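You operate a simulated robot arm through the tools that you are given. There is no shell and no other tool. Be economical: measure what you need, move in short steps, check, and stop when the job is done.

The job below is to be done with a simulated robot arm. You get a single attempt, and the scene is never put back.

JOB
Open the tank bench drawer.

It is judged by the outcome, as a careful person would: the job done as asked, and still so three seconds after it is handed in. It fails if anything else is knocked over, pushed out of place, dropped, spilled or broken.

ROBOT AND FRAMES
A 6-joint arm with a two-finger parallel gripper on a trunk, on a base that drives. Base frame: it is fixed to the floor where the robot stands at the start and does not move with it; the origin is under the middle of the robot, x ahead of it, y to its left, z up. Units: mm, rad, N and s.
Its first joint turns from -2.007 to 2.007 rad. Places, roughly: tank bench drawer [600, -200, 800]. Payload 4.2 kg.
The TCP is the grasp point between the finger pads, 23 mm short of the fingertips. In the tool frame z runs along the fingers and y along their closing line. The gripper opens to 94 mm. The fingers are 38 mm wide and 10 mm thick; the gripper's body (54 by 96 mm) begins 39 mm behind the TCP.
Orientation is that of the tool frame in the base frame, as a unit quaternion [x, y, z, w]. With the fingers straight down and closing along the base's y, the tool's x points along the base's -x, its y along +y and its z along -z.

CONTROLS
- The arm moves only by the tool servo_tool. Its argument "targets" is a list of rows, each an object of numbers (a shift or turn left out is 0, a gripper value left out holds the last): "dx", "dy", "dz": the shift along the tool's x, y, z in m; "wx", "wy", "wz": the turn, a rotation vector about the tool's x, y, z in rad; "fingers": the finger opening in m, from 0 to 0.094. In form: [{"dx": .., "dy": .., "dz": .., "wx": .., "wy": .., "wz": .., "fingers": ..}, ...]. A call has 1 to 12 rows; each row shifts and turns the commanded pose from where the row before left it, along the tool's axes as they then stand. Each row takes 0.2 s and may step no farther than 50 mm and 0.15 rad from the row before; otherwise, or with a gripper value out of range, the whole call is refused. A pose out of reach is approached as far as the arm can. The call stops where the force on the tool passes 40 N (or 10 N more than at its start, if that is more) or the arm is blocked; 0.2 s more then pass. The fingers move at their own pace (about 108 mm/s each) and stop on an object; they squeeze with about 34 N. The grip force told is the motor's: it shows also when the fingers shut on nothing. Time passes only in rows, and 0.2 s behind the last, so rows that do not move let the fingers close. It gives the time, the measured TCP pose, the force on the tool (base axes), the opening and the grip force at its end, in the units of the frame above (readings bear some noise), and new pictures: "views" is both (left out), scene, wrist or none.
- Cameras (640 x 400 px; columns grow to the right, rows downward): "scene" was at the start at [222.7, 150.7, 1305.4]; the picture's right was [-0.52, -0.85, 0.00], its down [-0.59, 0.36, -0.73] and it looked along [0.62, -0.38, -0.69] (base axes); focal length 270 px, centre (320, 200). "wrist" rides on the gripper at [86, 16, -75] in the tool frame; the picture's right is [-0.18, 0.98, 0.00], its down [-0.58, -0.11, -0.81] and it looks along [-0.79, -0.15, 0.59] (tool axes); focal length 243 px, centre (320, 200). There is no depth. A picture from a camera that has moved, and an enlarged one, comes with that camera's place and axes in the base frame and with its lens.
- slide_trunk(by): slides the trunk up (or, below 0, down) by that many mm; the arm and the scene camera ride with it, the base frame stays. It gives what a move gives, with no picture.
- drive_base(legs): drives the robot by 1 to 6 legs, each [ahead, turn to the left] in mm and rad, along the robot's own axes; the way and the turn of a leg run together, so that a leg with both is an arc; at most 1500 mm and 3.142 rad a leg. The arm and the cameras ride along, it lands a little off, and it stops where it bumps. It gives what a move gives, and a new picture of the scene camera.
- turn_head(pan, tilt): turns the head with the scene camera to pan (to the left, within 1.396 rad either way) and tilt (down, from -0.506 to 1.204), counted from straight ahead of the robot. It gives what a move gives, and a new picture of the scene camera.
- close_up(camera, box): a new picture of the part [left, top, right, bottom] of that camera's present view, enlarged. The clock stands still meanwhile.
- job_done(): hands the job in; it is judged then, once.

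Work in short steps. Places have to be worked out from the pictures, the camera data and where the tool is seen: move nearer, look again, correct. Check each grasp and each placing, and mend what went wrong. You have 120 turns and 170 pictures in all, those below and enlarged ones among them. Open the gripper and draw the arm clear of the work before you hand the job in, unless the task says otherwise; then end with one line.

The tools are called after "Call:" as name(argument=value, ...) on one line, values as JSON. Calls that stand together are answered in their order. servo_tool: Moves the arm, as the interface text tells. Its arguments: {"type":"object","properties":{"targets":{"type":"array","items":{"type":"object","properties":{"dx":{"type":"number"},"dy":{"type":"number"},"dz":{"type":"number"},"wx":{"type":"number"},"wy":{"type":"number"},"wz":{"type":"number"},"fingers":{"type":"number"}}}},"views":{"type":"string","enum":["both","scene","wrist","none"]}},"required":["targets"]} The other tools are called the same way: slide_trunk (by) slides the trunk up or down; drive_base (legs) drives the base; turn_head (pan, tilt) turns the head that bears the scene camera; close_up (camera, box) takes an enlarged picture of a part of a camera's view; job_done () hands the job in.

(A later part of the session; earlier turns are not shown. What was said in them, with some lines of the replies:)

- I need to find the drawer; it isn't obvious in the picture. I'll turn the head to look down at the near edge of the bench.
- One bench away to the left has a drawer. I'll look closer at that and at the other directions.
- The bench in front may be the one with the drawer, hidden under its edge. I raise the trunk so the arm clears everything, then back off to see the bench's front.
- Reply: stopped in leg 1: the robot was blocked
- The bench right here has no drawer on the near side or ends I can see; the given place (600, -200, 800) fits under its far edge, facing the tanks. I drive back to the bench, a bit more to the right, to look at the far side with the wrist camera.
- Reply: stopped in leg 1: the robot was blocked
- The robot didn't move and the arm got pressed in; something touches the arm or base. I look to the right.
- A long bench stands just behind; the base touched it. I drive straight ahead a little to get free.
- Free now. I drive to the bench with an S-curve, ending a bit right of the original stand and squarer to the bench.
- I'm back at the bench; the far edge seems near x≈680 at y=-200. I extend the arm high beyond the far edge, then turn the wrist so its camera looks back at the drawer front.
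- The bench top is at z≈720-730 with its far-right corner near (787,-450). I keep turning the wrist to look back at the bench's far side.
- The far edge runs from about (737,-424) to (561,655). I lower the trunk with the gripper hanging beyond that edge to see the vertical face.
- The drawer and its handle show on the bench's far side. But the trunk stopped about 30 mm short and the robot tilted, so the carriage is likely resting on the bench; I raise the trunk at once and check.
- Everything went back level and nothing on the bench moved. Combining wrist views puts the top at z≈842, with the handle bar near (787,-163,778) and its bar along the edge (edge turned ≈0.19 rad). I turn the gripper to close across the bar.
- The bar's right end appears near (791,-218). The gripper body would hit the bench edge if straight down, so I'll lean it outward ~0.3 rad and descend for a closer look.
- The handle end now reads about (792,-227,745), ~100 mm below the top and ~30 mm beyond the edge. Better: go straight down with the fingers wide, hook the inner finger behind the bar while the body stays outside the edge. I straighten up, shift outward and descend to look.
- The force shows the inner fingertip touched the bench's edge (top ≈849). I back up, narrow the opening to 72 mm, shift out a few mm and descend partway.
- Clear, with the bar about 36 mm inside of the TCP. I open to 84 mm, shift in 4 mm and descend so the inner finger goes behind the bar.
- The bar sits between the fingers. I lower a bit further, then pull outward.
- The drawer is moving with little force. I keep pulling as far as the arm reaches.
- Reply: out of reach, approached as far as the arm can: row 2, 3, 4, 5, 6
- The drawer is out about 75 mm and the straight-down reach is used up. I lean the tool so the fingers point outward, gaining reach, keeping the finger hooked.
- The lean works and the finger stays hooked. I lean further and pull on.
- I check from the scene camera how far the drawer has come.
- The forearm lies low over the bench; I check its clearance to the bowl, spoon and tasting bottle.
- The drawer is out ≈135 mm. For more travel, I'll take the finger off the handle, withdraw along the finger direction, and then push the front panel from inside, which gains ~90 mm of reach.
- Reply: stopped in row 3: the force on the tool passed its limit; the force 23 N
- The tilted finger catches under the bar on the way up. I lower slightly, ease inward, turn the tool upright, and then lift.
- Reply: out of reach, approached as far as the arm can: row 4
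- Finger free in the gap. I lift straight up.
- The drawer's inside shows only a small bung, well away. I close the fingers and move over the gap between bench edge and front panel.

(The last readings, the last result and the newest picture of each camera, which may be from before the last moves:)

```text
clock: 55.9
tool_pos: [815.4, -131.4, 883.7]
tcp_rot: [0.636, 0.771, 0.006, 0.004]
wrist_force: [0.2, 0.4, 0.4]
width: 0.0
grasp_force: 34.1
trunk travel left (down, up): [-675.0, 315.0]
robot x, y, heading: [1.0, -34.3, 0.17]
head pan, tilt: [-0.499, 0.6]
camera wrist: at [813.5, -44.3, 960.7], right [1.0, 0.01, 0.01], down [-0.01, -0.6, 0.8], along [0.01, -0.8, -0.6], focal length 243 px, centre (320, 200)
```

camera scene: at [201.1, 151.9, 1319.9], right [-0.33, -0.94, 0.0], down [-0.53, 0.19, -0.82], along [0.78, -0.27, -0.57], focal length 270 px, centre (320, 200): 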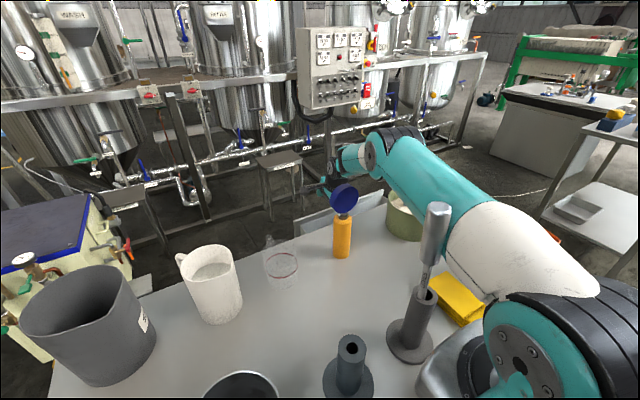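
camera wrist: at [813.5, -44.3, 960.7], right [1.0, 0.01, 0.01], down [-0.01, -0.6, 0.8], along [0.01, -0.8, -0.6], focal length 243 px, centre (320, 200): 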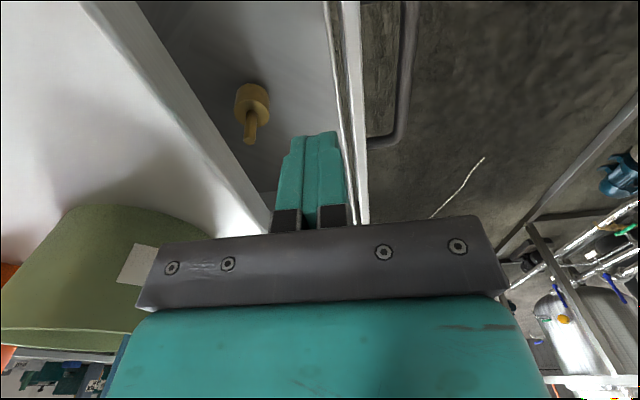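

The panel's inner face is close to the finger (≈828 vs 825), so I shift in 15 mm and go down into the drawer.

Call:
servo_tool(targets=[{"dy": -0.015}, {"dz": 0.02}, {"dz": 0.02}, {"dz": 0.02}, {"dz": 0.015}], views="wrist")

```text
clock: 57.0
tool_pos: [800.2, -133.9, 806.4]
tcp_rot: [0.637, 0.771, 0.005, 0.002]
wrist_force: [0.8, -0.4, 0.1]
width: 0.0
grasp_force: 34.1
trunk travel left (down, up): [-675.0, 315.0]
robot x, y, heading: [-3.9, -32.2, 0.171]
head pan, tilt: [-0.499, 0.6]
camera wrist: at [798.6, -46.5, 883.6], right [1.0, 0.01, 0.01], down [-0.01, -0.6, 0.8], along [0.01, -0.8, -0.6], focal length 243 px, centre (320, 200)
```

wrist: 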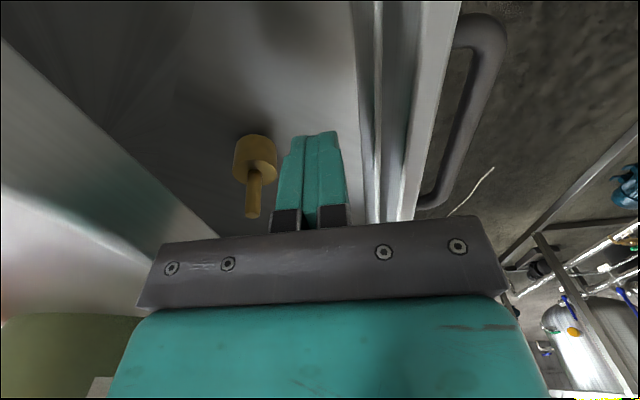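

The fingers are inside, free of the bung. I push the front panel outward.

Call:
servo_tool(targets=[{"dy": 0.015}, {"dy": 0.015}, {"dy": 0.015}, {"dy": 0.015}, {"dy": 0.015}, {"dy": 0.01}], views="wrist")

```text
clock: 58.5
tool_pos: [885.2, -120.2, 807.5]
tcp_rot: [0.637, 0.771, 0.006, 0.001]
wrist_force: [-0.1, 0.4, -0.8]
width: 0.0
grasp_force: 33.4
trunk travel left (down, up): [-675.0, 315.0]
robot x, y, heading: [-3.2, -26.2, 0.167]
head pan, tilt: [-0.499, 0.6]
camera wrist: at [883.7, -32.9, 884.6], right [1.0, 0.01, 0.01], down [-0.01, -0.6, 0.8], along [0.01, -0.8, -0.6], focal length 243 px, centre (320, 200)
```

wrist: 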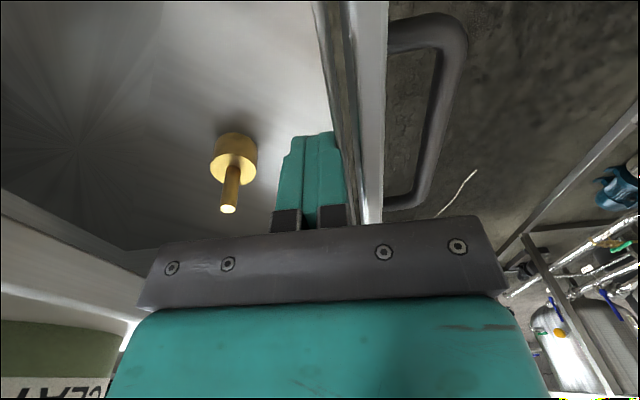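

Now ≈170 mm open. I lean the tool outward and push further, watching the scene.

Call:
servo_tool(targets=[{"wx": -0.1}, {"wx": -0.1}, {"wx": -0.1}, {"dy": 0.0143, "dz": 0.0044}, {"dy": 0.0143, "dz": 0.0044}, {"dy": 0.0143, "dz": 0.0044}], views="both")

```text
clock: 59.9
tool_pos: [926.8, -110.5, 808.7]
tcp_rot: [0.629, 0.762, 0.122, 0.095]
wrist_force: [-0.1, 0.8, 0.2]
width: 0.2
grasp_force: 33.7
trunk travel left (down, up): [-675.0, 315.0]
robot x, y, heading: [-1.5, -30.8, 0.165]
head pan, tilt: [-0.499, 0.6]
camera scene: at [199.0, 145.9, 1320.9], right [-0.33, -0.95, -0.01], down [-0.53, 0.19, -0.82], along [0.78, -0.26, -0.57], focal length 270 px, centre (320, 200)
camera wrist: at [902.9, -28.9, 886.0], right [0.95, 0.0, 0.3], down [-0.23, -0.64, 0.73], along [0.19, -0.77, -0.61], focal length 243 px, centre (320, 200)
```

scene: 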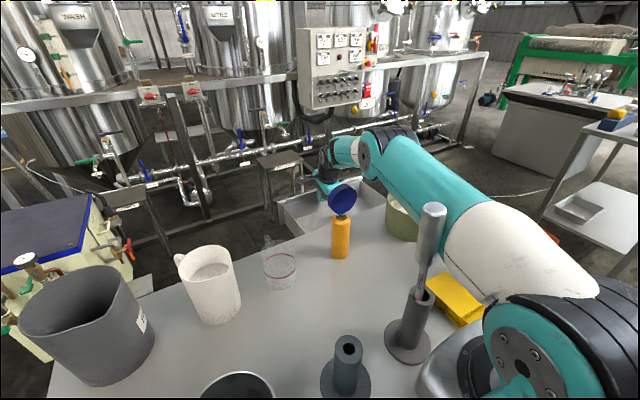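
wrist: 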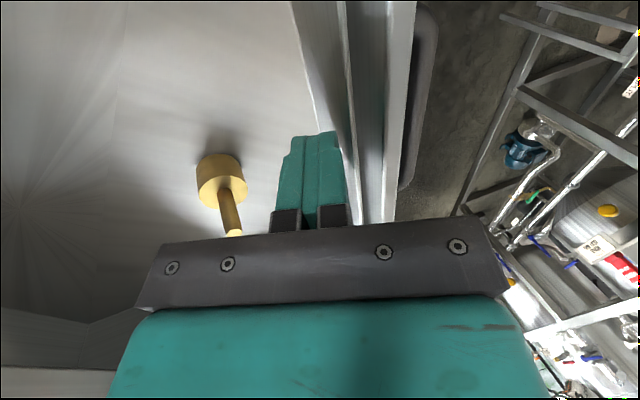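

Going well; the forearm still clears the bowl. One more push with slightly more lean.

Call:
servo_tool(targets=[{"wx": -0.1}, {"dy": 0.0138, "dz": 0.0058}, {"dy": 0.0138, "dz": 0.0058}, {"dy": 0.0138, "dz": 0.0058}], views="both")

```text
clock: 60.6
tool_pos: [946.8, -107.8, 812.6]
tcp_rot: [0.626, 0.754, 0.154, 0.127]
wrist_force: [-16.8, -7.6, 10.0]
width: 0.1
grasp_force: 33.8
trunk travel left (down, up): [-675.0, 315.0]
robot x, y, heading: [-5.4, -29.2, 0.165]
head pan, tilt: [-0.499, 0.6]
stopped in row 3: the force on the tool passed its limit (the readings are from after the stop); the commanded pose is now the measured one
camera scene: at [199.0, 145.7, 1321.0], right [-0.33, -0.94, -0.01], down [-0.53, 0.19, -0.82], along [0.78, -0.27, -0.57], focal length 270 px, centre (320, 200)
camera wrist: at [916.5, -27.5, 888.8], right [0.92, -0.02, 0.39], down [-0.3, -0.65, 0.7], along [0.24, -0.76, -0.6], focal length 243 px, centre (320, 200)
```

scene: 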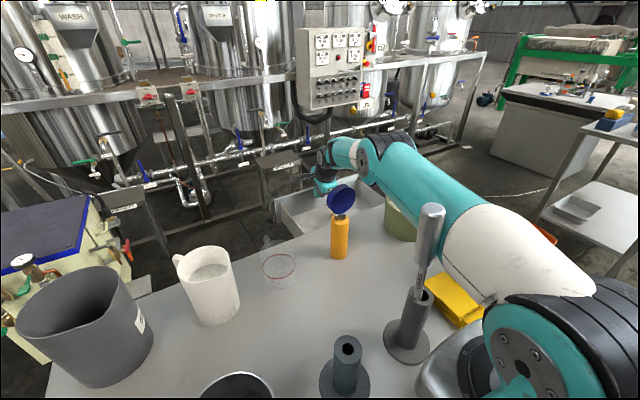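
wrist: 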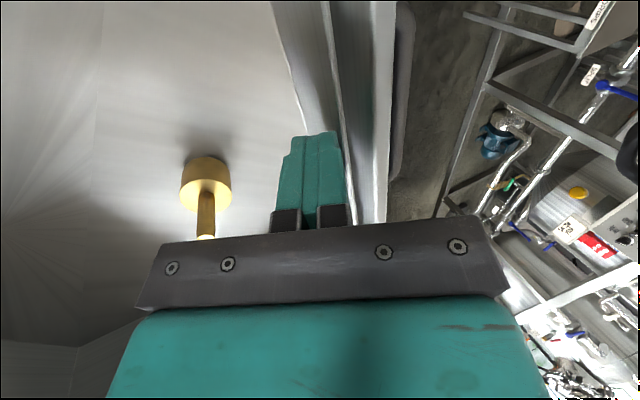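

The drawer hit its end stop: fully open (~230 mm). I back the fingers off the panel and lift straight up out of it.

Call:
servo_tool(targets=[{"dy": -0.014, "dz": -0.006}, {"dz": -0.023, "dy": 0.0097}, {"dz": -0.023, "dy": 0.0097}, {"dz": -0.028, "dy": 0.012}, {"dz": -0.028, "dy": 0.012}, {"dz": -0.028, "dy": 0.012}], views="wrist")

```text
clock: 62.0
tool_pos: [934.1, -107.3, 951.5]
tcp_rot: [0.624, 0.756, 0.155, 0.126]
wrist_force: [-0.3, -0.2, 0.4]
width: 0.2
grasp_force: 33.8
trunk travel left (down, up): [-675.0, 315.0]
robot x, y, heading: [-0.8, -35.5, 0.167]
head pan, tilt: [-0.499, 0.6]
camera wrist: at [904.2, -25.0, 1027.2], right [0.92, -0.01, 0.39], down [-0.3, -0.65, 0.7], along [0.24, -0.76, -0.6], focal length 243 px, centre (320, 200)
```

wrist: 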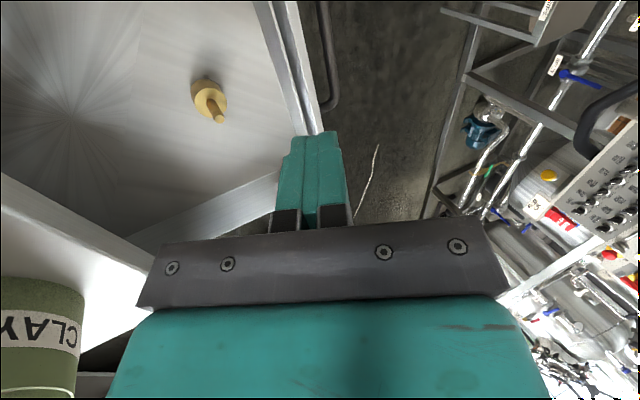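

Clear of the drawer, which stays open. I raise the trunk, straighten the tool and open the gripper, then look it all over.

Call:
slide_trunk(by=280)

Call:
servo_tool(targets=[{"wx": 0.13, "fingers": 0.094}, {"wx": 0.13}, {"wx": 0.13}, {"dy": -0.04}, {"dy": -0.04}, {"dy": -0.04}, {"dy": -0.04}], views="both")

Call:
turn_head(pan=-0.3, tilt=0.8)

```text
clock: 64.8
tool_pos: [934.3, -104.8, 1230.4]
tcp_rot: [0.624, 0.756, 0.155, 0.128]
wrist_force: [0.0, -0.5, 0.0]
width: 0.0
grasp_force: 33.7
trunk travel left (down, up): [-955.0, 35.0]
robot x, y, heading: [-4.1, -34.0, 0.169]
head pan, tilt: [-0.499, 0.6]
```

```text
clock: 66.4
tool_pos: [744.0, -132.3, 1225.0]
tcp_rot: [0.636, 0.772, 0.004, 0.004]
wrist_force: [-0.4, 0.1, 0.3]
width: 94.0
grasp_force: 0.0
out of reach, approached as far as the arm can: row 2, 3
trunk travel left (down, up): [-955.0, 35.0]
robot x, y, heading: [-0.3, -33.8, 0.166]
head pan, tilt: [-0.499, 0.6]
camera scene: at [199.6, 155.4, 1598.6], right [-0.33, -0.95, 0.0], down [-0.53, 0.18, -0.82], along [0.78, -0.27, -0.57], focal length 270 px, centre (320, 200)
camera wrist: at [742.4, -45.4, 1302.0], right [1.0, 0.01, 0.01], down [-0.01, -0.59, 0.8], along [0.01, -0.8, -0.59], focal length 243 px, centre (320, 200)
```

scene: 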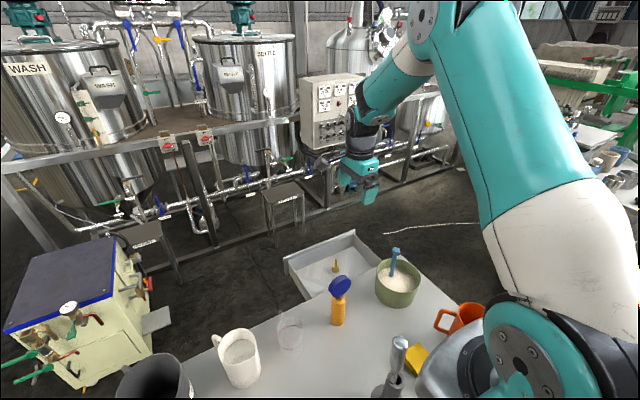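
wrist: 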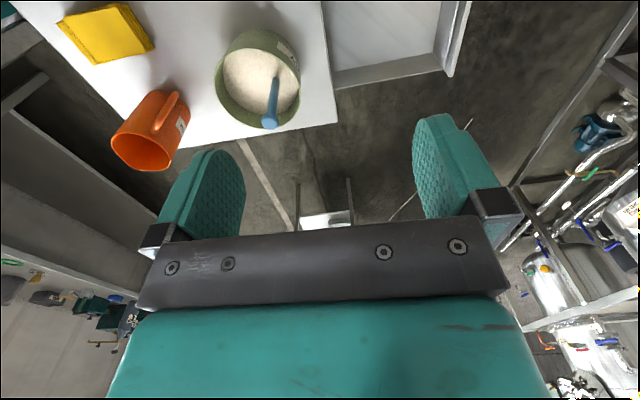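

```text
clock: 67.2
tool_pos: [744.8, -133.8, 1224.7]
tcp_rot: [0.637, 0.771, 0.005, 0.004]
wrist_force: [-0.7, 0.5, -0.8]
width: 94.1
grasp_force: 0.0
trunk travel left (down, up): [-955.0, 35.0]
robot x, y, heading: [-0.3, -29.1, 0.17]
head pan, tilt: [-0.3, 0.799]
camera scene: at [195.6, 173.3, 1581.9], right [-0.13, -0.99, 0.0], down [-0.71, 0.1, -0.7], along [0.69, -0.09, -0.72], focal length 270 px, centre (320, 200)
```

scene: 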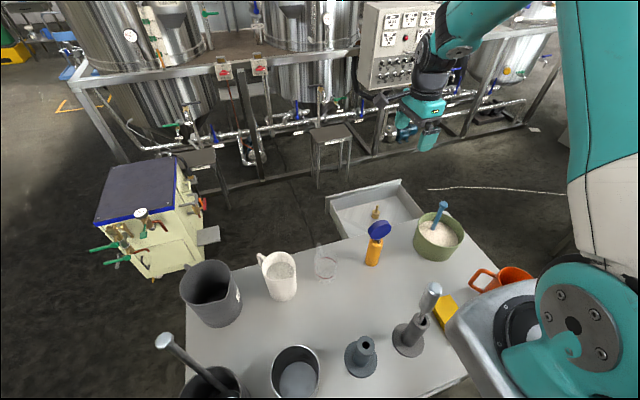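

The drawer is fully open, every item on the bench is standing in its place, and the arm is clear with the gripper open. I hand the job in.

Call:
job_done()

```text
The job is handed in.
```

The tank bench drawer is open to its end stop (about 230 mm), and nothing visible on the bench was moved. While backing up, the base bumped the long bench behind the robot, and I couldn't check everything there.
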